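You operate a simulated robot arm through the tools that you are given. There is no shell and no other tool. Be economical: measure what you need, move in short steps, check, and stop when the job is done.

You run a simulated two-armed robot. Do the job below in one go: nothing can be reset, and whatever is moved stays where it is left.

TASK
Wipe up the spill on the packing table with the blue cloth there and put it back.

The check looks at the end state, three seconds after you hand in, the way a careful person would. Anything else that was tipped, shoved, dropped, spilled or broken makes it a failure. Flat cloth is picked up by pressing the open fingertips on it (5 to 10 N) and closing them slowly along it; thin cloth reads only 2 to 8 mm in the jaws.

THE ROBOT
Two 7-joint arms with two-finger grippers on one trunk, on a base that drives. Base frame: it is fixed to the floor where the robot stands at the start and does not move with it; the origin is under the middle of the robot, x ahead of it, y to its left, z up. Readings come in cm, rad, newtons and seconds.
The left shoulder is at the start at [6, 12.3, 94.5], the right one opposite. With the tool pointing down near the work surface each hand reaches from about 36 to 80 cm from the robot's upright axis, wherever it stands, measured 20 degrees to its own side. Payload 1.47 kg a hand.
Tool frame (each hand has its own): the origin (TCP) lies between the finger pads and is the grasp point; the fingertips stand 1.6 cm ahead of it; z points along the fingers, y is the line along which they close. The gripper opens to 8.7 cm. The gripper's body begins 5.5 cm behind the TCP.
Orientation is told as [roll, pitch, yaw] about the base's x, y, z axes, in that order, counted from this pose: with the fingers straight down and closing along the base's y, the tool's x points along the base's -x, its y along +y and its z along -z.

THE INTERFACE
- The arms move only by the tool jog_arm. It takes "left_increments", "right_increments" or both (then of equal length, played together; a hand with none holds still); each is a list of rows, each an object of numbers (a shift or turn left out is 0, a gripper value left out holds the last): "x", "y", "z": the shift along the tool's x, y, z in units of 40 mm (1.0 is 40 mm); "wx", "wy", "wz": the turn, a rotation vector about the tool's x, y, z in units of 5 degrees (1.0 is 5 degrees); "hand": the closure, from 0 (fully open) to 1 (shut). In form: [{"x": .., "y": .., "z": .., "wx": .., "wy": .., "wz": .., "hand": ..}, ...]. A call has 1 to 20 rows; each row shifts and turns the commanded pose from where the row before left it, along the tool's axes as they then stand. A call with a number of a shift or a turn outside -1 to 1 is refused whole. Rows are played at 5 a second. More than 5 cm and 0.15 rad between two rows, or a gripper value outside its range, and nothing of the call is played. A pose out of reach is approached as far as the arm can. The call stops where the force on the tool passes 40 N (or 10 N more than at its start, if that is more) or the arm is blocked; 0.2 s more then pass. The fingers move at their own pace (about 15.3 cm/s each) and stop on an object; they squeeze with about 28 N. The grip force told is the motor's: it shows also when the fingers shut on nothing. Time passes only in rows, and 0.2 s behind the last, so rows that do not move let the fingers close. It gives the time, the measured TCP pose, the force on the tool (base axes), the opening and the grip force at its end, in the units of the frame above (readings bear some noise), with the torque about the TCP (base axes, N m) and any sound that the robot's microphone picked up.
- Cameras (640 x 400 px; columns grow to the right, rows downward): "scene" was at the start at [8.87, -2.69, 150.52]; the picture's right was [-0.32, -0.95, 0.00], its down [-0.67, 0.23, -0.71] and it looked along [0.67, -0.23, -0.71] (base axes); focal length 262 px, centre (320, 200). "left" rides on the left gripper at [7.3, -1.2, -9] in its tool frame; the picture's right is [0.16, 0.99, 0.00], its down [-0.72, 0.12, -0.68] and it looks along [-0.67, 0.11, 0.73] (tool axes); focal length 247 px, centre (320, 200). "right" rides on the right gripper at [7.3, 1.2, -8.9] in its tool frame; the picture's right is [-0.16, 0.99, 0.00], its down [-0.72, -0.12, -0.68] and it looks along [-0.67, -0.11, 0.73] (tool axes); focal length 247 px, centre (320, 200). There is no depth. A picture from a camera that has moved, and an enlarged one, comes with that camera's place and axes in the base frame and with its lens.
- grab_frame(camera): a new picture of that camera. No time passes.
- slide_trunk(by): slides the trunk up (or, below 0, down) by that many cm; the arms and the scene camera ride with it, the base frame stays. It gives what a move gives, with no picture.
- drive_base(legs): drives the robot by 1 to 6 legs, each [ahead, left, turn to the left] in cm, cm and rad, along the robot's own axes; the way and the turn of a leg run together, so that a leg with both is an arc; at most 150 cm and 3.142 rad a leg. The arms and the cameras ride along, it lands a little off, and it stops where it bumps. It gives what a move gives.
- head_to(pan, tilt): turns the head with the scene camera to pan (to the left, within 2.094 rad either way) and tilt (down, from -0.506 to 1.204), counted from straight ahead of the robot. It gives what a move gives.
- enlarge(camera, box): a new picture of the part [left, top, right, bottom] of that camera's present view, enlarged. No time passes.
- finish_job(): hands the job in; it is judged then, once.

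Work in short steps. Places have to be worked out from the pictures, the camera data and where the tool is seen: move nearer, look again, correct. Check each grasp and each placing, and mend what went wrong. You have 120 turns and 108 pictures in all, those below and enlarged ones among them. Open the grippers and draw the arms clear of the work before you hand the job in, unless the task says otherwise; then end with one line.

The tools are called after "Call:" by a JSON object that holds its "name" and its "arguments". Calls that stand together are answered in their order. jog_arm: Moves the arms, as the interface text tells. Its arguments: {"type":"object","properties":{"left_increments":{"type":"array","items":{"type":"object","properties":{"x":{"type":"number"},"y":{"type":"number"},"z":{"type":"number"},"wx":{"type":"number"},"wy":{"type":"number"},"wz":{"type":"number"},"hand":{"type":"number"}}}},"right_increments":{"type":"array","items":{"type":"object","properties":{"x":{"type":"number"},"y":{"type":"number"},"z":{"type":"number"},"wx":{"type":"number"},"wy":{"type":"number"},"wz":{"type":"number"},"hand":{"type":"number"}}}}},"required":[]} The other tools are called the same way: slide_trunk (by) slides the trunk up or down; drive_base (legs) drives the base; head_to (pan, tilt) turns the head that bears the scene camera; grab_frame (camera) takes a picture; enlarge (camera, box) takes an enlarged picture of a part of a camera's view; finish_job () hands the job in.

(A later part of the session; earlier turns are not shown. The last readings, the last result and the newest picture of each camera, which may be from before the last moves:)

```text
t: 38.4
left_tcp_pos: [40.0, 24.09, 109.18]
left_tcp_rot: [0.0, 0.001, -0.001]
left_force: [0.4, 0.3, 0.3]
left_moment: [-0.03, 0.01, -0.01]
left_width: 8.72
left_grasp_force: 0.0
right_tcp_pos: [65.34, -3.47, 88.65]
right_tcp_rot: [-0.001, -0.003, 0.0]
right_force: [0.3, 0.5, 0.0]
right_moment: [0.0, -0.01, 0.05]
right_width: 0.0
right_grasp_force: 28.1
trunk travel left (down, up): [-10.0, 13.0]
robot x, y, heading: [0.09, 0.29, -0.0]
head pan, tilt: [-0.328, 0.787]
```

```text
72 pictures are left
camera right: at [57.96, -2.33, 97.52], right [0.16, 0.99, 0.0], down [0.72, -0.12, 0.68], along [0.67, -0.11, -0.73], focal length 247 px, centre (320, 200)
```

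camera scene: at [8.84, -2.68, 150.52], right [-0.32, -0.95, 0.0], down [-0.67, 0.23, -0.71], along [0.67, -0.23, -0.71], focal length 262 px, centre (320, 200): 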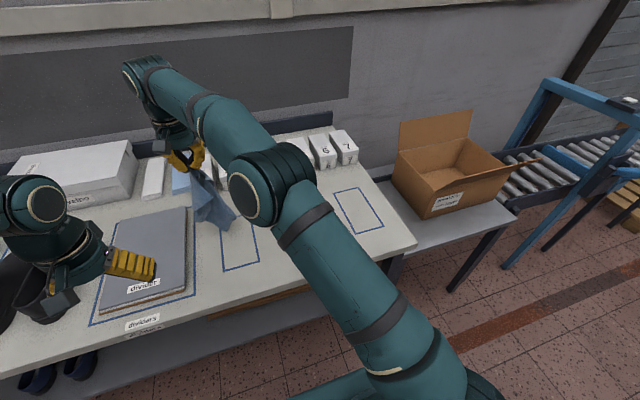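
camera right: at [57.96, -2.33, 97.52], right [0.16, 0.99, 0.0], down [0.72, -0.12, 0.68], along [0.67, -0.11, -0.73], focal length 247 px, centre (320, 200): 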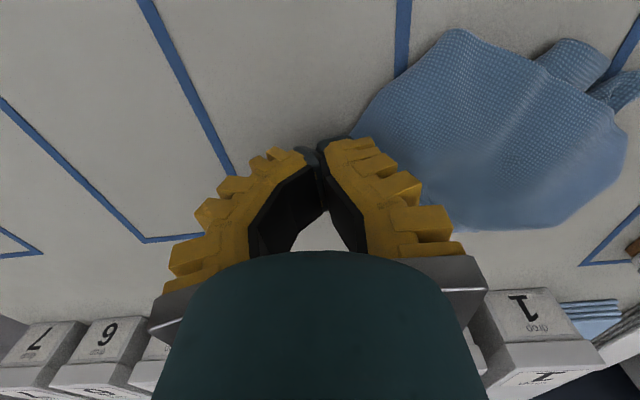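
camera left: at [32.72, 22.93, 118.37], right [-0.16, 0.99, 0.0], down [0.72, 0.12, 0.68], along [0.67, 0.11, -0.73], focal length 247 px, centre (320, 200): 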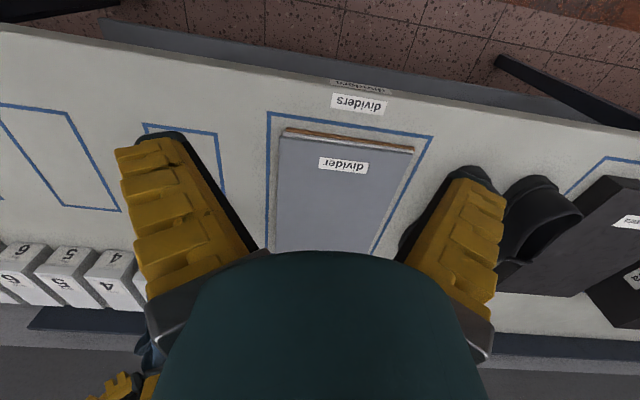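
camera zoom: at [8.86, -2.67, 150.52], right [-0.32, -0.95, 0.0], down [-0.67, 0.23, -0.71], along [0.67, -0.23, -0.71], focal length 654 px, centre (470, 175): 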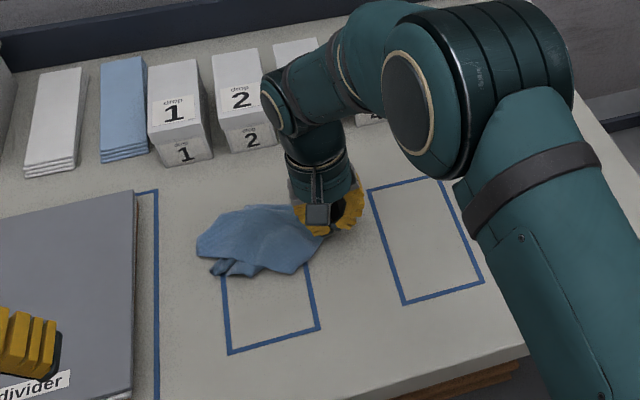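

The cloth lies back at its place but partly folded under. I release it gently, retreat and look at how it lies.

Call:
{"name": "jog_arm", "arguments": {"right_increments": [{"z": 0.25}, {"hand": 0.9}, {"hand": 0.7}, {"hand": 0.6}, {"z": -0.3}, {"z": -0.8}, {"z": -1}, {"z": -1}, {"z": -0.8, "y": -0.8}, {"y": -1}, {"y": -1}, {"y": -1}, {"y": -1}]}}

Call:
{"name": "enlarge", "arguments": {"camera": "scene", "box": [180, 150, 340, 290]}}

Call:
{"name": "grab_frame", "arguments": {"camera": "right"}}

```text
t: 41.2
left_tcp_pos: [39.95, 24.08, 109.14]
left_tcp_rot: [-0.001, 0.001, -0.001]
left_force: [0.4, 1.2, 0.2]
left_moment: [0.0, 0.03, -0.01]
left_width: 8.73
left_grasp_force: 0.1
right_tcp_pos: [65.12, -22.77, 103.34]
right_tcp_rot: [0.002, -0.003, -0.002]
right_force: [0.2, -0.1, 0.0]
right_moment: [0.0, 0.0, 0.01]
right_width: 4.05
right_grasp_force: 4.1
trunk travel left (down, up): [-10.0, 13.0]
robot x, y, heading: [-0.01, -0.39, 0.003]
head pan, tilt: [-0.328, 0.787]
```

```text
2.86 times, centred on (260, 220) of scene
camera zoom: at [8.85, -2.79, 150.52], right [-0.32, -0.95, 0.0], down [-0.67, 0.23, -0.71], along [0.67, -0.23, -0.71], focal length 748 px, centre (491, 143)
```

zoom: 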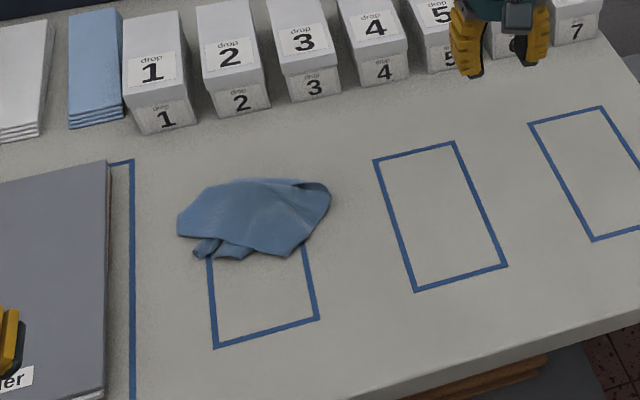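

```text
70 pictures are left
camera right: at [57.79, -21.58, 112.19], right [0.16, 0.99, 0.0], down [0.72, -0.12, 0.68], along [0.67, -0.11, -0.73], focal length 247 px, centre (320, 200)
```

right: 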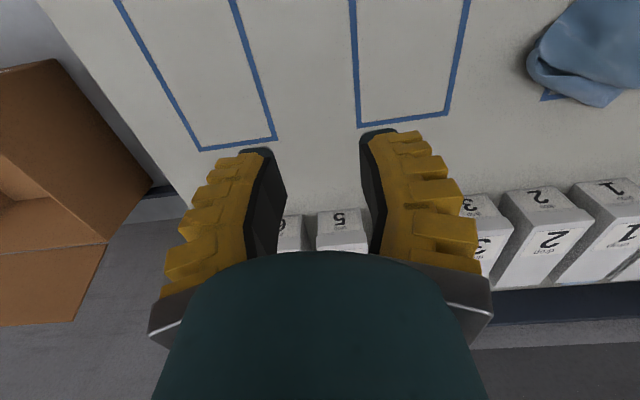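

The heap is centred about (68,5), matching the original cloth's centre, but it is bunched. I bring the left hand's camera above for a closer look to plan how to spread it.

Call:
{"name": "jog_arm", "arguments": {"left_increments": [{"x": -0.8, "y": -0.7}, {"x": -0.8, "y": -0.7}, {"x": -0.8, "y": -0.7}, {"x": -0.5, "y": -0.7}, {"y": -0.7}, {}]}}

Call:
{"name": "enlarge", "arguments": {"camera": "left", "box": [140, 20, 480, 260]}}

```text
t: 42.6
left_tcp_pos: [51.57, 10.13, 109.19]
left_tcp_rot: [0.001, 0.0, 0.0]
left_force: [0.0, -0.3, -0.6]
left_moment: [-0.01, 0.0, -0.02]
left_width: 8.69
left_grasp_force: 0.0
right_tcp_pos: [65.12, -22.57, 103.32]
right_tcp_rot: [-0.002, -0.001, -0.001]
right_force: [0.1, 0.9, 0.3]
right_moment: [0.01, -0.05, 0.0]
right_width: 4.08
right_grasp_force: 3.9
trunk travel left (down, up): [-10.0, 13.0]
robot x, y, heading: [-0.09, -0.06, -0.001]
head pan, tilt: [-0.328, 0.787]
```

```text
1.67 times, centred on (310, 140) of left
camera zoom: at [44.31, 8.92, 118.35], right [-0.16, 0.99, 0.0], down [0.72, 0.12, 0.68], along [0.67, 0.11, -0.73], focal length 412 px, centre (337, 300)
```

zoom: 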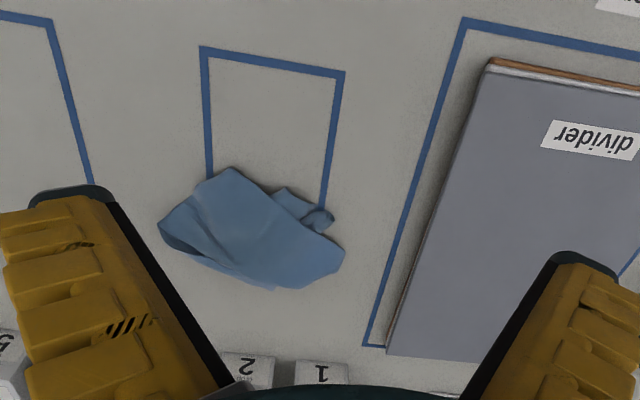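

The bunch has tongues sticking out at its near-left side, likely the corners of the left edge. I look closer at them.

Call:
{"name": "enlarge", "arguments": {"camera": "left", "box": [215, 110, 330, 185]}}

Call:
{"name": "enlarge", "arguments": {"camera": "scene", "box": [215, 185, 305, 250]}}

```text
5.33 times, centred on (272, 148) of left
camera zoom: at [44.31, 8.92, 118.35], right [-0.16, 0.99, 0.0], down [0.72, 0.12, 0.68], along [0.67, 0.11, -0.73], focal length 1317 px, centre (573, 480)
```

zoom: 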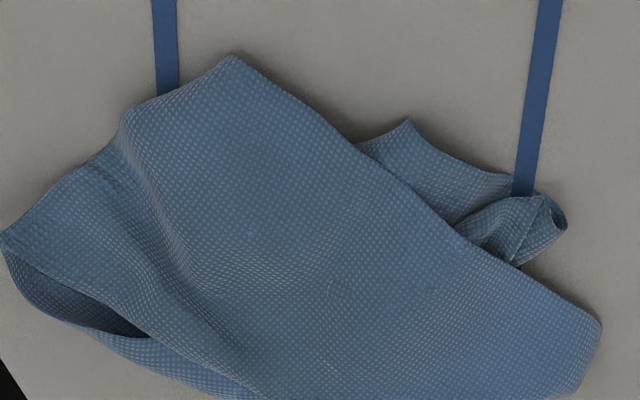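

```text
6.15 times, centred on (260, 218) of scene
camera zoom: at [8.87, -2.65, 150.52], right [-0.32, -0.95, 0.0], down [-0.67, 0.23, -0.71], along [0.67, -0.23, -0.71], focal length 1610 px, centre (689, 92)
```

zoom: 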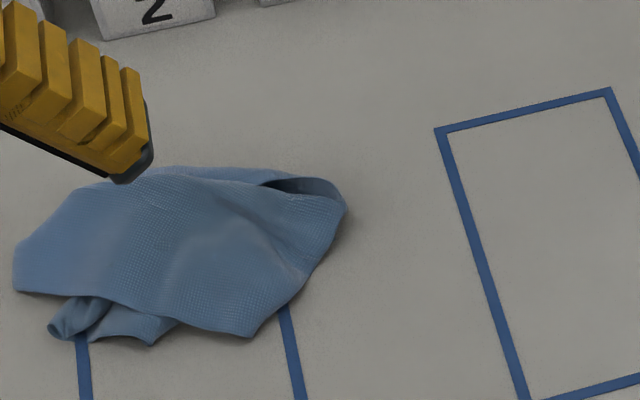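

The top layer has a clear corner at about (60.6,2.7). I back off the left hand and bring the right hand over it at (62.3,2) to pinch that layer and pull it out.

Call:
{"name": "jog_arm", "arguments": {"left_increments": [{"x": 0.5, "y": 0.8}, {"x": 0.5, "y": 0.8}, {"y": 0.8}, {"y": 0.6}, {}, {}, {}, {}, {}, {}, {}], "right_increments": [{}, {}, {"hand": 0.65}, {"y": 1, "x": 0.1}, {"y": 1, "x": 0.1}, {"y": 1, "x": 0.1}, {"y": 1, "x": 0.1}, {"y": 1, "x": 0.1}, {"y": 1, "x": 0.1}, {"y": 0.15, "z": 1, "x": 0.1}, {"z": 0.9}, {"z": 0.9}, {"z": 0.6}]}}

```text
refused: give rows for one hand, or as many for the one as for the other
```

Row counts differed; I resend with equal lengths.

Call:
{"name": "jog_arm", "arguments": {"left_increments": [{"x": 0.5, "y": 0.8}, {"x": 0.5, "y": 0.8}, {"y": 0.8}, {"y": 0.6}, {}, {}, {}, {}, {}, {}, {}, {}, {}], "right_increments": [{}, {}, {"hand": 0.65}, {"y": 1, "x": 0.1}, {"y": 1, "x": 0.1}, {"y": 1, "x": 0.1}, {"y": 1, "x": 0.1}, {"y": 1, "x": 0.1}, {"y": 1, "x": 0.1}, {"y": 0.15, "z": 1, "x": 0.1}, {"z": 0.9}, {"z": 0.9}, {"z": 0.3}]}}

Call:
{"name": "grab_frame", "arguments": {"camera": "right"}}

Call:
{"name": "enlarge", "arguments": {"camera": "scene", "box": [180, 150, 340, 290]}}

```text
t: 45.4
left_tcp_pos: [47.67, 22.11, 109.18]
left_tcp_rot: [-0.001, 0.0, -0.002]
left_force: [0.9, -1.1, 0.7]
left_moment: [-0.01, 0.02, 0.02]
left_width: 8.73
left_grasp_force: 0.1
right_tcp_pos: [62.52, 1.91, 90.77]
right_tcp_rot: [-0.002, -0.002, -0.001]
right_force: [0.2, 0.8, 0.6]
right_moment: [0.02, 0.01, -0.02]
right_width: 3.65
right_grasp_force: 4.2
trunk travel left (down, up): [-10.0, 13.0]
robot x, y, heading: [-0.2, -0.03, 0.001]
head pan, tilt: [-0.328, 0.787]
```

```text
66 pictures are left
camera right: at [55.15, 3.16, 99.62], right [0.16, 0.99, 0.0], down [0.72, -0.12, 0.68], along [0.67, -0.11, -0.73], focal length 247 px, centre (320, 200)
```

right: 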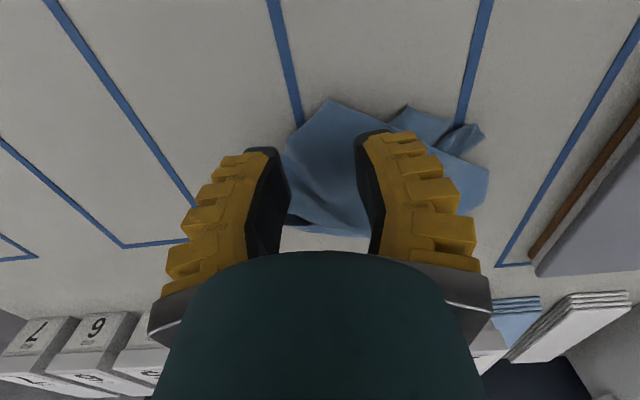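

```text
2.86 times, centred on (260, 220) of scene
camera zoom: at [8.85, -2.68, 150.52], right [-0.32, -0.95, 0.0], down [-0.67, 0.23, -0.71], along [0.67, -0.23, -0.71], focal length 748 px, centre (491, 143)
```

zoom: 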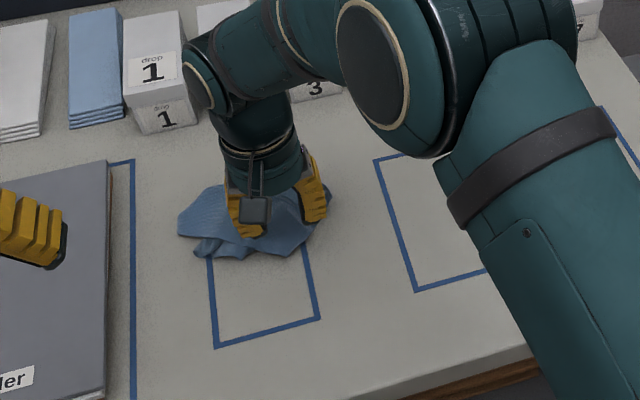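

The corner is at (60.4,2.9). I centre on it and descend to press lightly.

Call:
{"name": "jog_arm", "arguments": {"right_increments": [{"y": 0.3, "x": 0.15, "z": 0.3}, {"z": 0.3}, {"z": 0.2}, {"z": 0.1}, {"z": 0.06}, {}]}}

Call:
{"name": "enlarge", "arguments": {"camera": "right", "box": [140, 60, 500, 280]}}

```text
t: 46.8
left_tcp_pos: [47.65, 22.16, 109.12]
left_tcp_rot: [0.0, 0.0, 0.0]
left_force: [-0.4, -0.2, 0.1]
left_moment: [0.01, -0.01, 0.0]
left_width: 8.69
left_grasp_force: 0.1
right_tcp_pos: [61.86, 3.12, 86.95]
right_tcp_rot: [-0.002, 0.0, -0.002]
right_force: [-0.5, 0.8, 0.2]
right_moment: [0.0, 0.0, 0.0]
right_width: 3.32
right_grasp_force: 4.0
trunk travel left (down, up): [-10.0, 13.0]
robot x, y, heading: [-0.08, 0.17, -0.0]
head pan, tilt: [-0.328, 0.787]
```

```text
1.78 times, centred on (320, 170) of right
camera zoom: at [54.54, 4.32, 95.86], right [0.16, 0.99, 0.0], down [0.72, -0.12, 0.68], along [0.67, -0.11, -0.73], focal length 439 px, centre (320, 253)
```

zoom: 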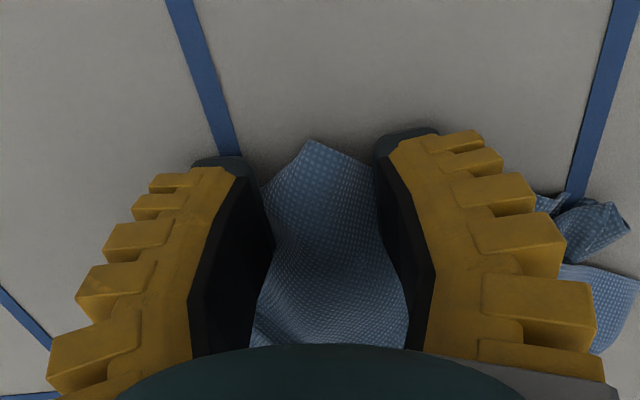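

The corner stands right between the fingers. I press about 1.5 mm more and close.

Call:
{"name": "jog_arm", "arguments": {"right_increments": [{"z": 0.06}, {"z": 0.03, "hand": 0.7}, {"hand": 0.75}, {"hand": 0.8}, {"hand": 0.85}, {"hand": 0.9}, {"hand": 0.95}, {"hand": 1.0}, {}, {}]}}

Call:
{"name": "enlarge", "arguments": {"camera": "right", "box": [140, 60, 500, 280]}}

```text
t: 49.0
left_tcp_pos: [47.62, 22.13, 109.07]
left_tcp_rot: [-0.002, 0.0, 0.0]
left_force: [-1.3, 0.5, -0.1]
left_moment: [-0.01, 0.0, 0.01]
left_width: 8.71
left_grasp_force: 0.1
right_tcp_pos: [61.92, 3.17, 86.62]
right_tcp_rot: [-0.002, -0.001, -0.003]
right_force: [-0.4, 0.9, 0.8]
right_moment: [0.05, 0.0, 0.02]
right_width: 0.01
right_grasp_force: 21.6
trunk travel left (down, up): [-10.0, 13.0]
robot x, y, heading: [-0.43, -0.14, 0.003]
head pan, tilt: [-0.328, 0.787]
```

```text
1.78 times, centred on (320, 170) of right
camera zoom: at [54.52, 4.35, 95.53], right [0.16, 0.99, 0.0], down [0.72, -0.12, 0.68], along [0.67, -0.11, -0.73], focal length 439 px, centre (320, 253)
```

zoom: 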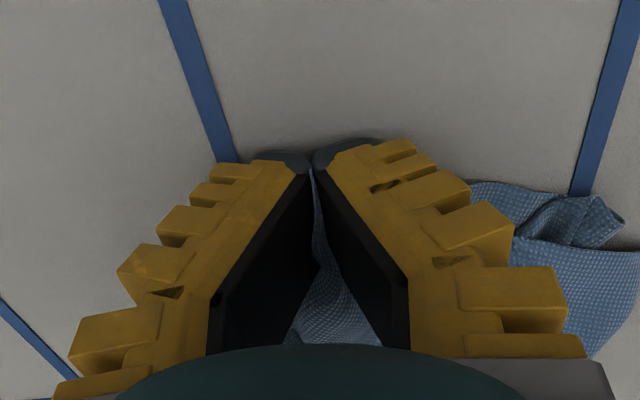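

The fingers closed on the layer. I lift 1.5 cm and pull toward (-x,-y) to see if the corner comes along.

Call:
{"name": "jog_arm", "arguments": {"right_increments": [{"z": -0.4}, {"x": 0.5, "y": -0.4}, {"x": 0.5, "y": -0.4}, {"x": 0.5, "y": -0.4}, {}]}}

Call:
{"name": "grab_frame", "arguments": {"camera": "right"}}

Call:
{"name": "enlarge", "arguments": {"camera": "scene", "box": [180, 150, 340, 290]}}

```text
t: 50.2
left_tcp_pos: [47.65, 22.27, 109.22]
left_tcp_rot: [0.0, -0.001, -0.001]
left_force: [0.6, 0.0, 0.3]
left_moment: [0.03, 0.01, 0.0]
left_width: 8.69
left_grasp_force: 0.1
right_tcp_pos: [56.01, -1.84, 88.22]
right_tcp_rot: [-0.003, -0.002, 0.0]
right_force: [-0.5, 0.6, 0.6]
right_moment: [-0.01, 0.01, 0.01]
right_width: 0.0
right_grasp_force: 21.0
trunk travel left (down, up): [-10.0, 13.0]
robot x, y, heading: [0.01, 0.07, -0.001]
head pan, tilt: [-0.328, 0.787]
```

```text
62 pictures are left
camera right: at [48.59, -0.49, 97.05], right [0.16, 0.99, 0.0], down [0.72, -0.12, 0.68], along [0.67, -0.11, -0.73], focal length 247 px, centre (320, 200)
```

right: 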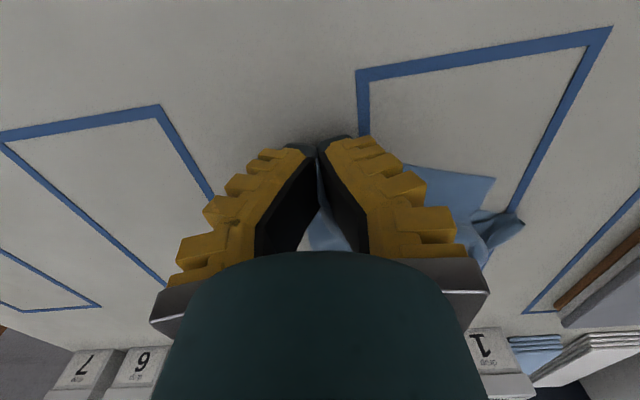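

```text
2.86 times, centred on (260, 220) of scene
camera zoom: at [8.89, -2.67, 150.51], right [-0.32, -0.95, 0.0], down [-0.67, 0.23, -0.71], along [0.67, -0.23, -0.71], focal length 748 px, centre (491, 143)
```

zoom: 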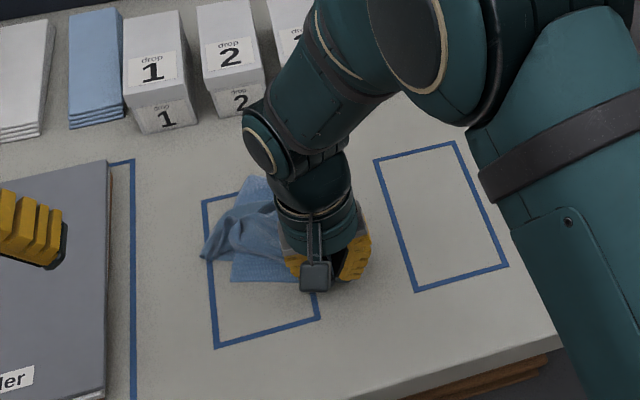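

The corner comes along nicely, and another corner now shows on the near-left. I pull on to about (51,-6.5).

Call:
{"name": "jog_arm", "arguments": {"right_increments": [{"x": 0.4, "y": -0.4}, {"x": 0.4, "y": -0.4}, {"x": 0.4, "y": -0.3}, {"z": 0.25}, {}]}}

Call:
{"name": "grab_frame", "arguments": {"camera": "right"}}

Call:
{"name": "enlarge", "arguments": {"camera": "scene", "box": [180, 150, 340, 290]}}

```text
t: 51.4
left_tcp_pos: [47.49, 22.07, 109.22]
left_tcp_rot: [0.0, 0.001, 0.001]
left_force: [-0.4, 0.6, 0.5]
left_moment: [0.02, 0.02, 0.0]
left_width: 8.69
left_grasp_force: 0.0
right_tcp_pos: [51.21, -6.22, 87.29]
right_tcp_rot: [-0.002, -0.002, -0.001]
right_force: [-0.1, 0.8, -0.6]
right_moment: [-0.02, 0.02, 0.03]
right_width: 0.0
right_grasp_force: 21.7
trunk travel left (down, up): [-10.0, 13.0]
robot x, y, heading: [-0.24, -0.28, 0.001]
head pan, tilt: [-0.328, 0.787]
```

```text
60 pictures are left
camera right: at [43.73, -4.92, 96.06], right [0.16, 0.99, 0.0], down [0.72, -0.12, 0.68], along [0.67, -0.11, -0.73], focal length 247 px, centre (320, 200)
```

right: 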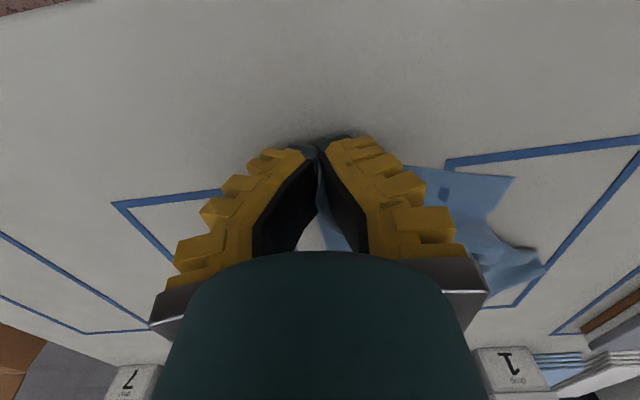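

```text
2.86 times, centred on (260, 220) of scene
camera zoom: at [8.83, -2.71, 150.52], right [-0.32, -0.95, 0.0], down [-0.67, 0.23, -0.71], along [0.67, -0.23, -0.71], focal length 748 px, centre (491, 143)
```

zoom: 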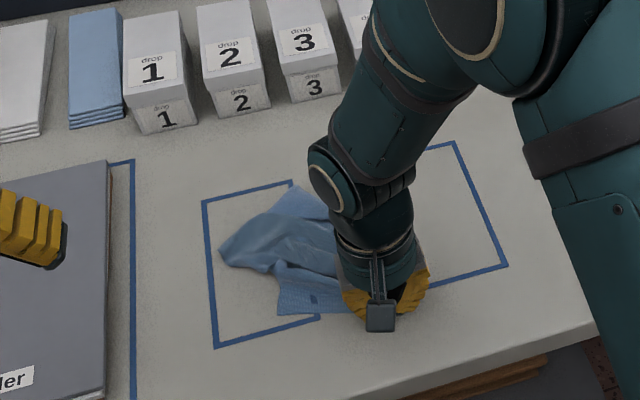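

A second corner lies at about (54,4.6). I release the right corner here, draw the right hand up and aside, and bring the left hand over the second corner.

Call:
{"name": "jog_arm", "arguments": {"right_increments": [{"z": 0.1, "hand": 0.85}, {"hand": 0.7}, {"z": -0.4, "hand": 0.6}, {"z": -1}, {"z": -1}, {"z": -1, "y": -0.5}, {"y": -1}, {"y": -1}, {"y": -1}, {"y": -1}, {}, {}], "left_increments": [{"hand": 0.65}, {}, {}, {}, {}, {}, {"x": -0.4, "y": -0.8}, {"x": -0.4, "y": -0.8}, {"x": -0.4, "y": -0.8}, {"x": -0.4, "y": -0.8}, {"x": -0.4, "y": -0.8, "z": 0.3}, {"z": 1, "y": -0.3}]}}

Call:
{"name": "grab_frame", "arguments": {"camera": "left"}}

Call:
{"name": "enlarge", "arguments": {"camera": "scene", "box": [180, 150, 340, 290]}}

```text
t: 54.0
left_tcp_pos: [55.73, 5.01, 103.89]
left_tcp_rot: [0.0, 0.0, -0.001]
left_force: [0.6, -0.2, -0.4]
left_moment: [0.04, 0.04, 0.02]
left_width: 3.67
left_grasp_force: 4.6
right_tcp_pos: [51.18, -24.26, 100.46]
right_tcp_rot: [-0.003, 0.0, -0.002]
right_force: [0.0, 1.0, -0.2]
right_moment: [-0.01, 0.04, -0.01]
right_width: 4.06
right_grasp_force: 5.1
trunk travel left (down, up): [-10.0, 13.0]
robot x, y, heading: [-0.34, 0.02, 0.001]
head pan, tilt: [-0.328, 0.787]
```

```text
58 pictures are left
camera left: at [48.5, 3.73, 113.12], right [-0.16, 0.99, 0.0], down [0.72, 0.12, 0.68], along [0.67, 0.11, -0.73], focal length 247 px, centre (320, 200)
```

left: 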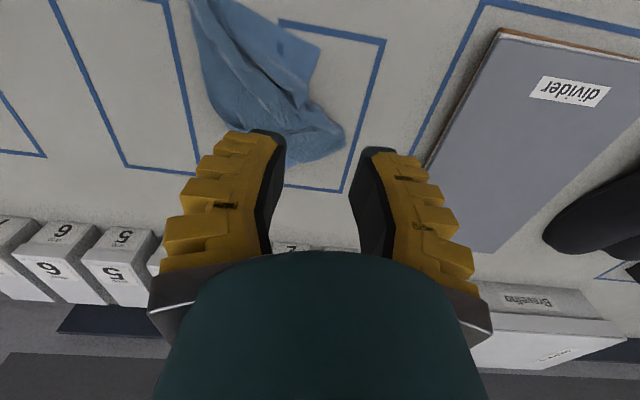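

```text
2.86 times, centred on (260, 220) of scene
camera zoom: at [8.91, -2.73, 150.51], right [-0.32, -0.95, 0.0], down [-0.67, 0.23, -0.71], along [0.67, -0.23, -0.71], focal length 748 px, centre (491, 143)
```

zoom: 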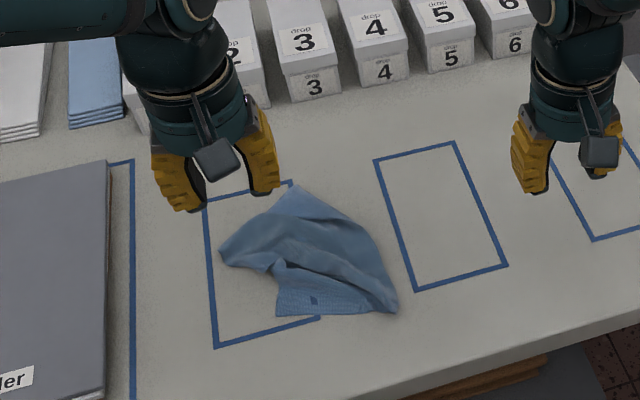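

The second corner is at (53.2,4.5). I move the left hand over (54.6,2.2) and lower it.

Call:
{"name": "jog_arm", "arguments": {"left_increments": [{"x": 0.28, "y": -0.7, "z": 0.5, "hand": 0.68}, {"z": 0.9}, {"z": 0.9}, {"z": 0.9}, {"z": 0.4}, {}]}}

Call:
{"name": "grab_frame", "arguments": {"camera": "left"}}

```text
t: 55.4
left_tcp_pos: [54.66, 2.15, 89.54]
left_tcp_rot: [0.0, 0.0, 0.0]
left_force: [0.7, 0.1, 0.1]
left_moment: [0.0, 0.02, 0.01]
left_width: 3.38
left_grasp_force: 4.1
right_tcp_pos: [51.13, -24.12, 100.47]
right_tcp_rot: [-0.001, -0.001, -0.002]
right_force: [-0.7, 1.3, -0.5]
right_moment: [-0.01, -0.01, -0.01]
right_width: 4.09
right_grasp_force: 4.0
trunk travel left (down, up): [-10.0, 13.0]
robot x, y, heading: [-0.08, -0.34, -0.003]
head pan, tilt: [-0.328, 0.787]
```

```text
56 pictures are left
camera left: at [47.32, 0.99, 98.76], right [-0.16, 0.99, 0.0], down [0.72, 0.12, 0.68], along [0.67, 0.11, -0.73], focal length 247 px, centre (320, 200)
```

left: 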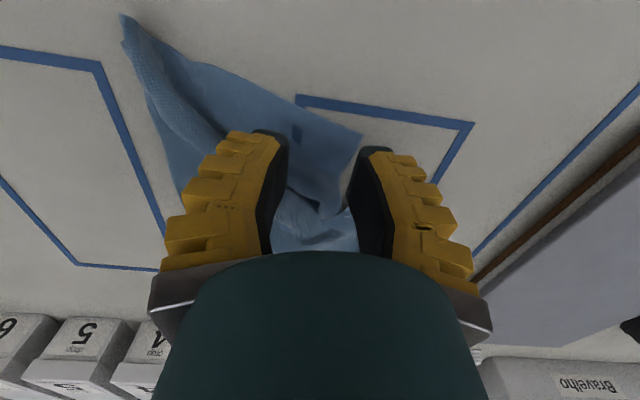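

The corner sits under the left-side finger's edge; I shift 0.8 cm to -y so both tips bear on cloth, then press.

Call:
{"name": "jog_arm", "arguments": {"left_increments": [{"y": -0.2, "z": 0.3}, {"z": 0.2}, {"z": 0.15}, {"z": 0.06}, {"z": 0.05}, {}]}}

Call:
{"name": "enlarge", "arguments": {"camera": "left", "box": [140, 60, 500, 280]}}

```text
t: 56.8
left_tcp_pos: [54.57, 1.43, 86.64]
left_tcp_rot: [0.0, -0.001, 0.0]
left_force: [1.0, 0.2, 10.1]
left_moment: [0.02, 0.0, -0.01]
left_width: 3.22
left_grasp_force: 2.6
right_tcp_pos: [51.06, -24.1, 100.46]
right_tcp_rot: [-0.001, -0.001, -0.003]
right_force: [-0.1, -0.5, 0.5]
right_moment: [0.0, 0.0, 0.01]
right_width: 4.06
right_grasp_force: 3.9
trunk travel left (down, up): [-10.0, 13.0]
robot x, y, heading: [-0.28, -0.26, 0.003]
head pan, tilt: [-0.328, 0.787]
```

```text
1.78 times, centred on (320, 170) of left
camera zoom: at [47.28, 0.16, 95.82], right [-0.16, 0.99, 0.0], down [0.72, 0.12, 0.68], along [0.67, 0.11, -0.73], focal length 439 px, centre (320, 253)
```

zoom: 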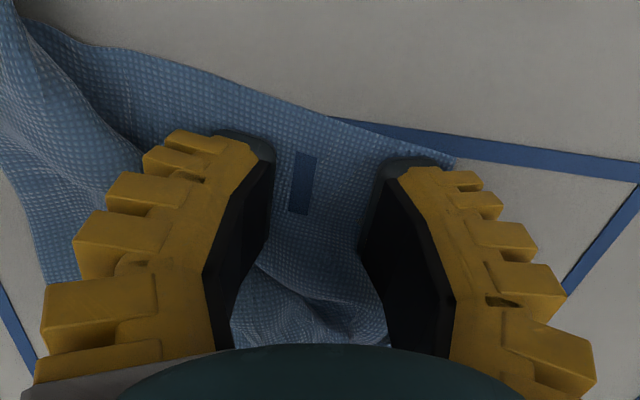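

10 N with both tips on the cloth beside the corner. Close slowly with a little extra pressing.

Call:
{"name": "jog_arm", "arguments": {"left_increments": [{"z": 0.02, "hand": 0.73}, {"hand": 0.78}, {"hand": 0.82}, {"hand": 0.86}, {"hand": 0.9, "z": 0.01}, {"hand": 0.95}, {"hand": 1.0}, {}, {}]}}

Call:
{"name": "enlarge", "arguments": {"camera": "left", "box": [140, 60, 500, 280]}}

```text
t: 58.8
left_tcp_pos: [54.41, 1.31, 86.47]
left_tcp_rot: [0.0, -0.001, 0.0]
left_force: [1.7, -1.7, 8.0]
left_moment: [0.05, 0.13, 0.02]
left_width: 0.01
left_grasp_force: 25.5
right_tcp_pos: [50.97, -24.09, 100.53]
right_tcp_rot: [-0.001, -0.002, -0.001]
right_force: [1.2, 0.5, 0.1]
right_moment: [0.0, 0.0, 0.01]
right_width: 4.1
right_grasp_force: 4.1
trunk travel left (down, up): [-10.0, 13.0]
robot x, y, heading: [0.45, 0.21, -0.001]
head pan, tilt: [-0.328, 0.787]
```

```text
1.78 times, centred on (320, 170) of left
camera zoom: at [47.23, 0.15, 95.69], right [-0.16, 0.99, 0.0], down [0.72, 0.12, 0.68], along [0.67, 0.11, -0.73], focal length 439 px, centre (320, 253)
```

zoom: 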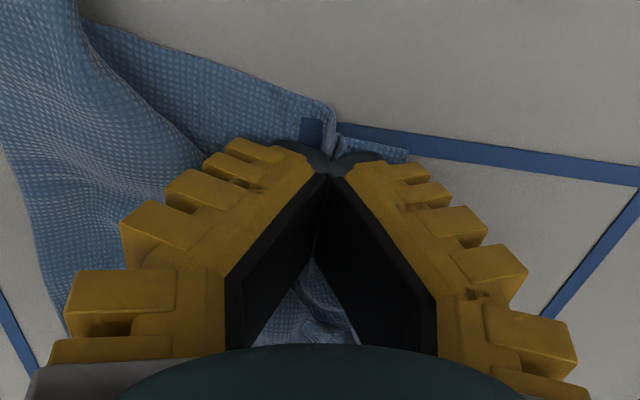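

Gripped. I lift slightly and pull this corner toward its home near (53,13).

Call:
{"name": "jog_arm", "arguments": {"left_increments": [{"z": -0.3}, {"y": 0.5}, {"y": 0.5, "x": 0.1}, {"y": 0.5, "x": 0.1}, {"y": 0.5, "x": 0.1}, {"y": 0.4}, {}]}}

Call:
{"name": "grab_frame", "arguments": {"camera": "left"}}

Call:
{"name": "enlarge", "arguments": {"camera": "scene", "box": [180, 150, 340, 290]}}

```text
t: 60.4
left_tcp_pos: [53.41, 10.94, 87.6]
left_tcp_rot: [0.0, 0.0, -0.001]
left_force: [-0.1, 0.0, 0.2]
left_moment: [0.01, 0.02, 0.02]
left_width: 0.02
left_grasp_force: 28.1
right_tcp_pos: [51.1, -24.12, 100.39]
right_tcp_rot: [-0.001, -0.001, 0.0]
right_force: [0.5, -0.2, 0.4]
right_moment: [0.0, 0.02, 0.0]
right_width: 4.07
right_grasp_force: 4.0
trunk travel left (down, up): [-10.0, 13.0]
robot x, y, heading: [0.02, -0.06, -0.003]
head pan, tilt: [-0.328, 0.787]
```

```text
53 pictures are left
camera left: at [46.09, 9.77, 96.84], right [-0.16, 0.99, 0.0], down [0.72, 0.12, 0.68], along [0.67, 0.11, -0.73], focal length 247 px, centre (320, 200)
```

left: 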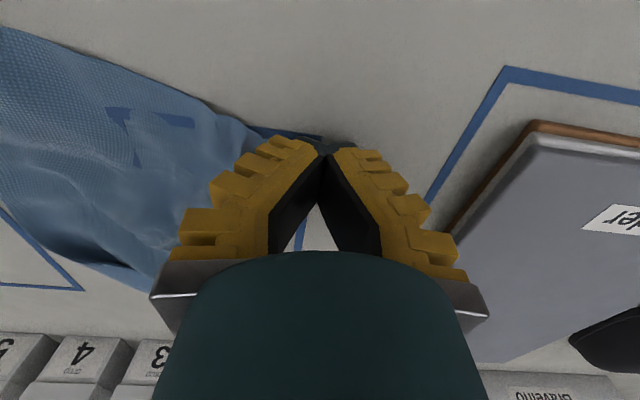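

```text
2.86 times, centred on (260, 220) of scene
camera zoom: at [8.86, -2.71, 150.52], right [-0.32, -0.95, 0.0], down [-0.67, 0.23, -0.71], along [0.67, -0.23, -0.71], focal length 748 px, centre (491, 143)
```

zoom: 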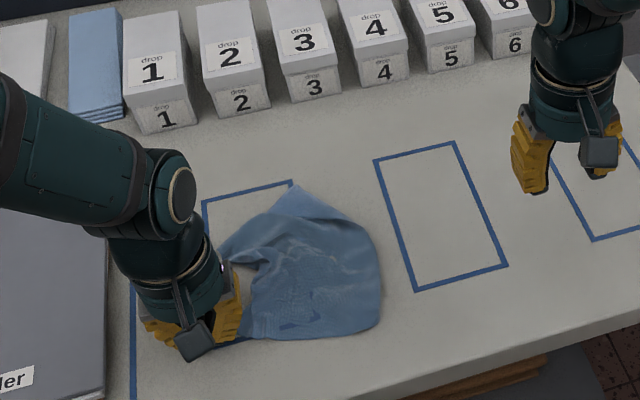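

The near edge is spread now. I keep the left grip and bring the right hand to the near-right corner, to hold both corners and lay the sheet out.

Call:
{"name": "jog_arm", "arguments": {"right_increments": [{"y": 0.9, "hand": 0.65}, {"y": 0.9, "x": -0.1}, {"y": 0.9, "x": -0.1}, {"y": 0.9}, {"y": 0.9}, {"y": 0.5, "z": 0.6}, {"z": 0.9}, {"z": 0.8}, {}]}}

Call:
{"name": "grab_frame", "arguments": {"camera": "right"}}

```text
t: 62.4
left_tcp_pos: [53.38, 10.93, 87.7]
left_tcp_rot: [0.0, 0.0, 0.001]
left_force: [-0.3, 0.1, -0.1]
left_moment: [0.03, 0.01, 0.05]
left_width: 0.0
left_grasp_force: 28.4
right_tcp_pos: [52.07, -4.03, 91.29]
right_tcp_rot: [0.001, 0.0, -0.001]
right_force: [-0.9, 0.0, -0.4]
right_moment: [0.02, -0.03, -0.01]
right_width: 3.64
right_grasp_force: 4.3
trunk travel left (down, up): [-10.0, 13.0]
robot x, y, heading: [0.02, -0.35, 0.003]
head pan, tilt: [-0.328, 0.787]
```

```text
51 pictures are left
camera right: at [44.56, -2.91, 100.12], right [0.16, 0.99, 0.0], down [0.72, -0.12, 0.68], along [0.67, -0.11, -0.73], focal length 247 px, centre (320, 200)
```

right: 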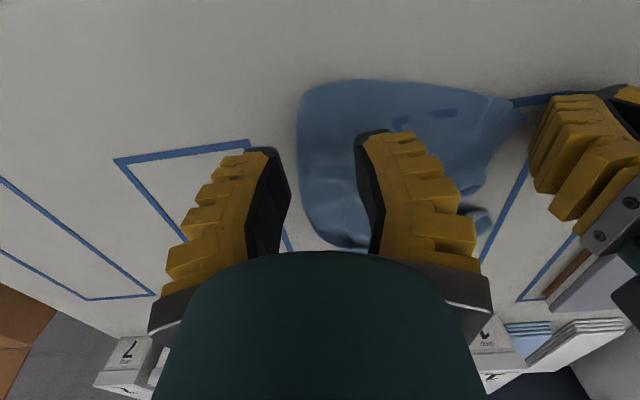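

I look closer at the near-right corner, which looks rounded (maybe folded).

Call:
{"name": "enlarge", "arguments": {"camera": "right", "box": [260, 60, 560, 260]}}

Call:
{"name": "enlarge", "arguments": {"camera": "scene", "box": [220, 190, 330, 280]}}

```text
2.00 times, centred on (410, 160) of right
camera zoom: at [44.56, -2.91, 100.12], right [0.16, 0.99, 0.0], down [0.72, -0.12, 0.68], along [0.67, -0.11, -0.73], focal length 494 px, centre (140, 280)
```

zoom: 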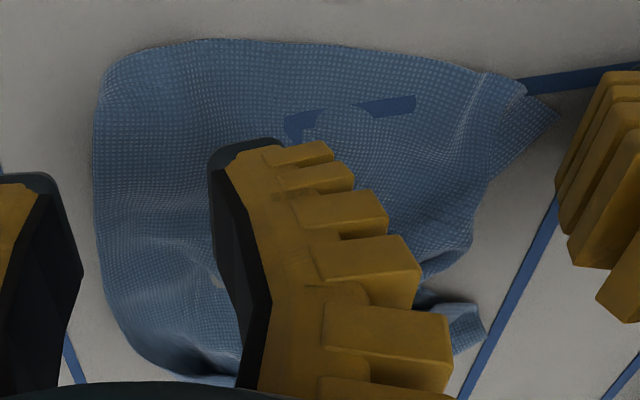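

```text
4.44 times, centred on (275, 235) of scene
camera zoom: at [8.83, -2.7, 150.52], right [-0.32, -0.95, 0.0], down [-0.67, 0.23, -0.71], along [0.67, -0.23, -0.71], focal length 1163 px, centre (520, 44)
```

zoom: 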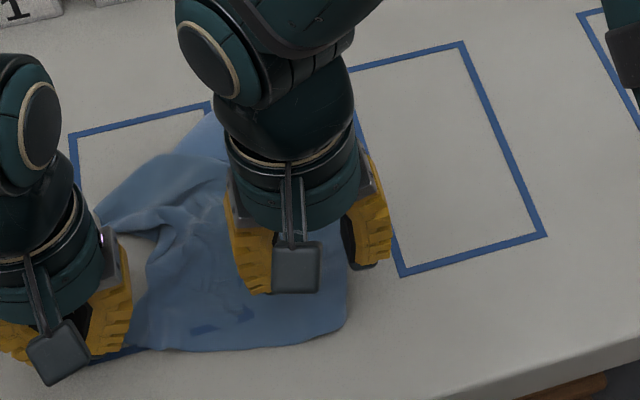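

The near edge looks sound on the right, while the left tip may have slipped out of the left hand. I take the right corner first: shift 1.4 cm inward and press down.

Call:
{"name": "jog_arm", "arguments": {"right_increments": [{"y": 0.35, "x": 0.15, "z": 0.4}, {"z": 0.4}, {"z": 0.2}, {"z": 0.1}, {"z": 0.06}, {}]}}

Call:
{"name": "enlarge", "arguments": {"camera": "right", "box": [140, 60, 500, 280]}}

Call:
{"name": "enlarge", "arguments": {"camera": "left", "box": [140, 60, 500, 280]}}

```text
t: 63.8
left_tcp_pos: [53.29, 11.12, 87.61]
left_tcp_rot: [0.0, -0.001, 0.001]
left_force: [-0.5, -0.1, -0.3]
left_moment: [0.0, 0.0, 0.0]
left_width: 0.01
left_grasp_force: 28.2
right_tcp_pos: [51.41, -2.73, 86.72]
right_tcp_rot: [0.0, -0.003, -0.001]
right_force: [-0.4, 0.1, 6.6]
right_moment: [0.0, -0.01, 0.0]
right_width: 3.44
right_grasp_force: 3.2
trunk travel left (down, up): [-10.0, 13.0]
robot x, y, heading: [0.22, -0.03, 0.004]
head pan, tilt: [-0.328, 0.787]
```

```text
1.78 times, centred on (320, 170) of right
camera zoom: at [43.92, -1.48, 95.54], right [0.16, 0.99, 0.0], down [0.72, -0.12, 0.68], along [0.67, -0.11, -0.73], focal length 439 px, centre (320, 253)
```

zoom: 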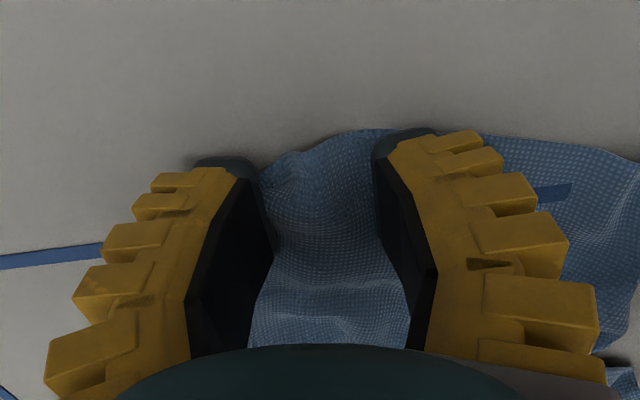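

```text
1.78 times, centred on (320, 170) of left
camera zoom: at [46.07, 9.77, 96.87], right [-0.16, 0.99, 0.0], down [0.72, 0.12, 0.68], along [0.67, 0.11, -0.73], focal length 439 px, centre (320, 253)
```

zoom: 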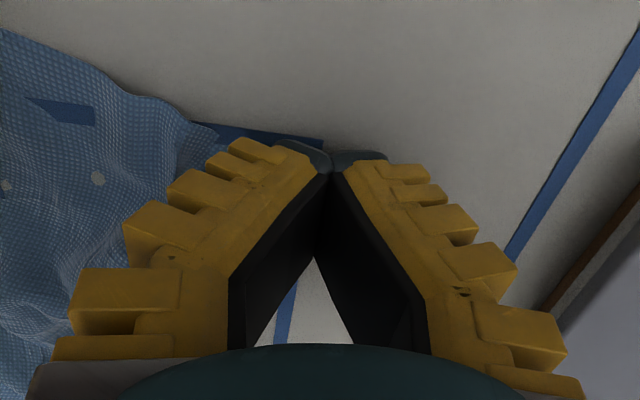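

Indeed the left hand is empty. The right tips press at 6.6 N; I close on the right corner now.

Call:
{"name": "jog_arm", "arguments": {"right_increments": [{"z": 0.04, "hand": 0.7}, {"hand": 0.75}, {"hand": 0.8, "z": 0.02}, {"hand": 0.85}, {"hand": 0.9}, {"hand": 0.95}, {"hand": 1.0}, {}, {}, {"z": -0.2}, {"z": -0.2}, {}]}}

Call:
{"name": "enlarge", "arguments": {"camera": "right", "box": [140, 60, 500, 280]}}

Call:
{"name": "grab_frame", "arguments": {"camera": "left"}}

```text
t: 66.4
left_tcp_pos: [53.33, 11.01, 87.57]
left_tcp_rot: [0.0, 0.0, 0.0]
left_force: [0.5, -0.2, 0.4]
left_moment: [0.01, 0.0, -0.01]
left_width: 0.0
left_grasp_force: 27.9
right_tcp_pos: [51.26, -2.68, 87.94]
right_tcp_rot: [-0.002, 0.0, -0.004]
right_force: [-0.9, 0.0, -0.4]
right_moment: [0.0, 0.02, 0.0]
right_width: 0.0
right_grasp_force: 21.4
trunk travel left (down, up): [-10.0, 13.0]
robot x, y, heading: [-0.29, 0.23, -0.002]
head pan, tilt: [-0.328, 0.787]
```

```text
1.78 times, centred on (320, 170) of right
camera zoom: at [43.93, -1.49, 96.84], right [0.16, 0.99, 0.0], down [0.72, -0.12, 0.68], along [0.67, -0.11, -0.73], focal length 439 px, centre (320, 253)
```

zoom: 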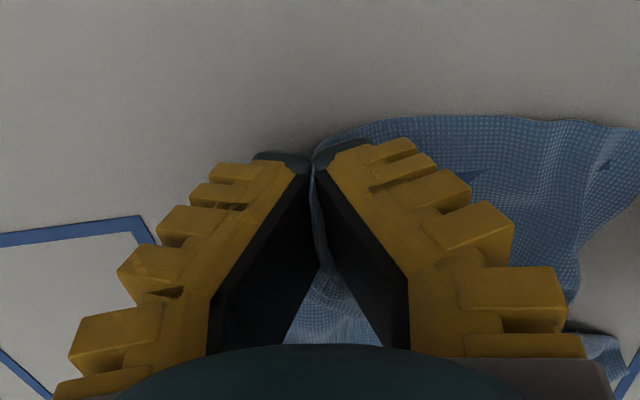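

```text
45 pictures are left
camera left: at [46.1, 9.77, 96.84], right [-0.16, 0.99, 0.0], down [0.72, 0.12, 0.68], along [0.67, 0.11, -0.73], focal length 247 px, centre (320, 200)
```

left: 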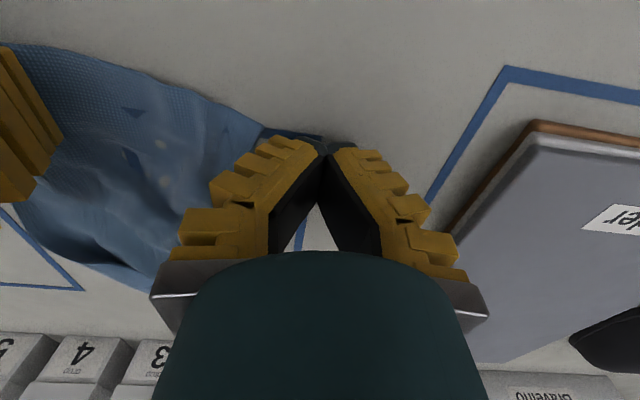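

The right hand holds its corner. I draw it to about (50.5,-7) so that the left hand has room to regrasp the left tip, with the left hand opened and raised.

Call:
{"name": "jog_arm", "arguments": {"right_increments": [{}, {}, {"y": -0.4, "x": 0.1}, {"y": -0.4}, {"y": -0.3}, {}], "left_increments": [{"z": -0.5, "hand": 0.8}, {"z": -0.5, "hand": 0.65}, {}, {}, {}, {}]}}

Call:
{"name": "grab_frame", "arguments": {"camera": "left"}}

Call:
{"name": "enlarge", "arguments": {"camera": "scene", "box": [190, 170, 330, 280]}}

```text
t: 67.8
left_tcp_pos: [53.3, 11.06, 91.45]
left_tcp_rot: [0.001, -0.001, 0.0]
left_force: [-0.1, -0.9, -0.4]
left_moment: [0.03, 0.02, 0.02]
left_width: 3.66
left_grasp_force: 4.2
right_tcp_pos: [50.95, -7.05, 88.0]
right_tcp_rot: [-0.003, -0.003, -0.002]
right_force: [0.8, 0.0, -0.7]
right_moment: [0.01, 0.0, -0.01]
right_width: 0.0
right_grasp_force: 24.3
trunk travel left (down, up): [-10.0, 13.0]
robot x, y, heading: [-0.21, 0.12, 0.002]
head pan, tilt: [-0.328, 0.787]
```

```text
44 pictures are left
camera left: at [46.07, 9.83, 100.73], right [-0.16, 0.99, 0.0], down [0.72, 0.12, 0.68], along [0.67, 0.11, -0.73], focal length 247 px, centre (320, 200)
```

left: 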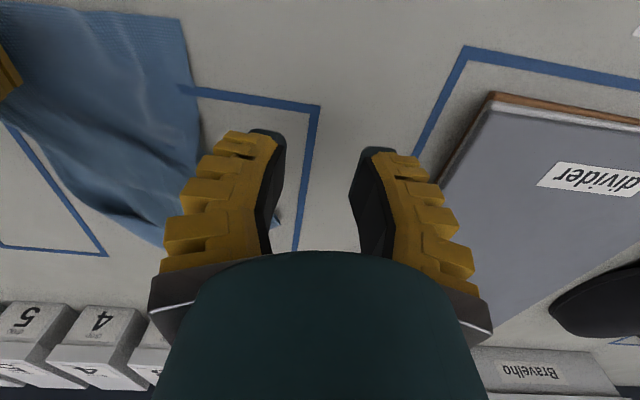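

```text
3.64 times, centred on (260, 225) of scene
camera zoom: at [8.87, -2.67, 150.52], right [-0.32, -0.95, 0.0], down [-0.67, 0.23, -0.71], along [0.67, -0.23, -0.71], focal length 951 px, centre (538, 109)
```

zoom: 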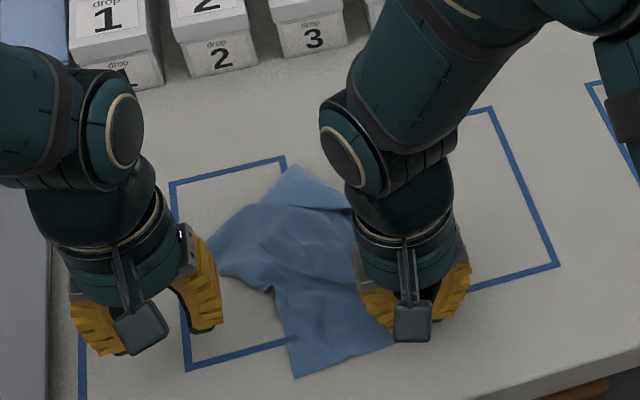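

A clear near-left corner shows at (49,2.9). It's too close to the right hand, so I release the right one and retreat it, then grip this corner with the left.

Call:
{"name": "jog_arm", "arguments": {"right_increments": [{"z": 0.25}, {"hand": 0.85}, {"hand": 0.65}, {"z": -0.4}, {"z": -1}, {"z": -1}, {"y": -1}, {"y": -1}, {"y": -1}, {}, {}, {}, {}], "left_increments": [{}, {}, {}, {}, {}, {}, {}, {"y": -0.9, "x": 0.2}, {"y": -0.9, "x": 0.2}, {"y": -0.65, "x": 0.2}, {"z": 0.5}, {"z": 0.3}, {}]}}

Call:
{"name": "grab_frame", "arguments": {"camera": "left"}}

```text
t: 70.6
left_tcp_pos: [51.03, 1.17, 88.21]
left_tcp_rot: [0.0, 0.002, 0.001]
left_force: [0.3, 0.1, -0.7]
left_moment: [0.01, 0.02, 0.02]
left_width: 3.65
left_grasp_force: 4.0
right_tcp_pos: [50.97, -19.05, 96.59]
right_tcp_rot: [-0.001, -0.001, -0.002]
right_force: [0.0, -0.7, 0.0]
right_moment: [0.01, 0.01, 0.0]
right_width: 3.67
right_grasp_force: 4.6
trunk travel left (down, up): [-10.0, 13.0]
robot x, y, heading: [0.02, -0.17, 0.002]
head pan, tilt: [-0.328, 0.787]
```

```text
42 pictures are left
camera left: at [43.66, -0.05, 97.48], right [-0.16, 0.99, 0.0], down [0.72, 0.12, 0.68], along [0.67, 0.11, -0.73], focal length 247 px, centre (320, 200)
```

left: 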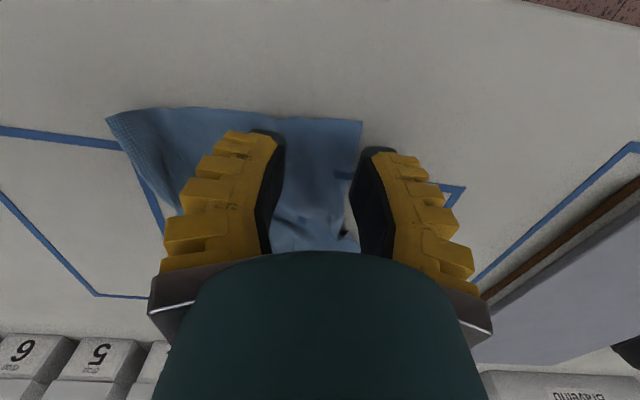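

The corner is at (49.1,3.0). I shift 1 cm to -y, press, and close.

Call:
{"name": "jog_arm", "arguments": {"left_increments": [{"y": -0.25, "x": 0.1, "z": 0.2}, {"z": 0.15}, {"z": 0.07}, {"hand": 0.7}, {"hand": 0.75, "z": 0.02}, {"hand": 0.8}, {"hand": 0.85}, {"hand": 0.9, "z": 0.02}, {"hand": 0.95}, {"hand": 1.0}, {}, {}]}}

Call:
{"name": "enlarge", "arguments": {"camera": "left", "box": [140, 60, 500, 280]}}

```text
t: 73.2
left_tcp_pos: [50.52, 0.05, 86.64]
left_tcp_rot: [0.0, -0.002, 0.001]
left_force: [-0.7, -0.6, 8.2]
left_moment: [0.02, -0.02, 0.0]
left_width: 0.01
left_grasp_force: 27.6
right_tcp_pos: [50.86, -19.01, 96.57]
right_tcp_rot: [-0.002, -0.001, -0.001]
right_force: [-0.2, 0.1, -0.5]
right_moment: [-0.02, -0.01, 0.01]
right_width: 3.65
right_grasp_force: 4.5
trunk travel left (down, up): [-10.0, 13.0]
robot x, y, heading: [-0.05, 0.11, -0.003]
head pan, tilt: [-0.328, 0.787]
```

```text
1.78 times, centred on (320, 170) of left
camera zoom: at [43.22, -1.02, 95.77], right [-0.16, 0.99, 0.0], down [0.72, 0.12, 0.68], along [0.67, 0.11, -0.73], focal length 439 px, centre (320, 253)
```

zoom: 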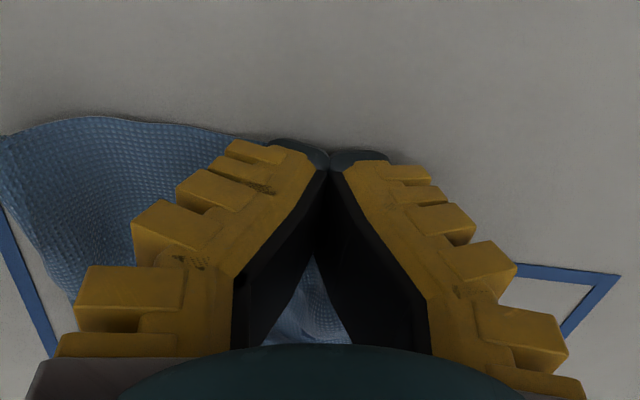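

The corner is in the jaws. I pull it slowly to about (52,12).

Call:
{"name": "jog_arm", "arguments": {"left_increments": [{"z": -0.15}, {"z": -0.1, "y": 0.3}, {"y": 0.3}, {"y": 0.3, "x": -0.1}, {"y": 0.3, "x": -0.1}, {"y": 0.3, "x": -0.1}, {"y": 0.3}, {"y": 0.3}, {"y": 0.3}, {"y": 0.3}, {"y": 0.3}, {}]}}

Call:
{"name": "grab_frame", "arguments": {"camera": "left"}}

Call:
{"name": "enlarge", "arguments": {"camera": "scene", "box": [190, 170, 330, 280]}}

```text
t: 75.8
left_tcp_pos: [51.73, 12.05, 87.59]
left_tcp_rot: [0.0, -0.001, 0.001]
left_force: [0.8, -0.1, 1.1]
left_moment: [0.03, 0.01, 0.0]
left_width: 0.0
left_grasp_force: 27.9
right_tcp_pos: [50.9, -19.02, 96.45]
right_tcp_rot: [-0.002, 0.0, -0.002]
right_force: [0.0, 0.0, 0.1]
right_moment: [0.02, 0.0, -0.01]
right_width: 3.65
right_grasp_force: 4.2
trunk travel left (down, up): [-10.0, 13.0]
robot x, y, heading: [0.29, 0.02, -0.0]
head pan, tilt: [-0.328, 0.787]
```

```text
40 pictures are left
camera left: at [44.44, 10.97, 96.77], right [-0.16, 0.99, 0.0], down [0.72, 0.12, 0.68], along [0.67, 0.11, -0.73], focal length 247 px, centre (320, 200)
```

left: 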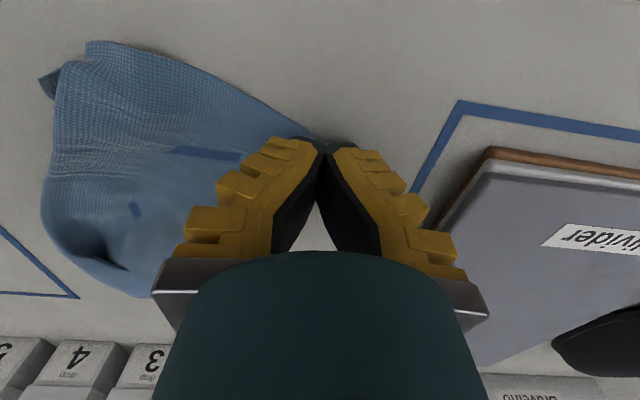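

```text
3.64 times, centred on (260, 225) of scene
camera zoom: at [8.87, -2.71, 150.52], right [-0.32, -0.95, 0.0], down [-0.67, 0.23, -0.71], along [0.67, -0.23, -0.71], focal length 951 px, centre (538, 109)
```

zoom: 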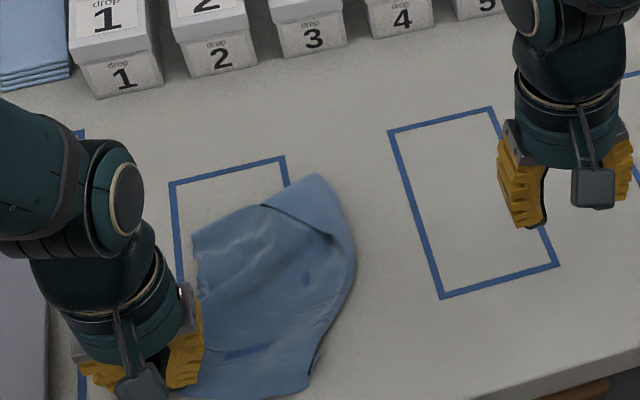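

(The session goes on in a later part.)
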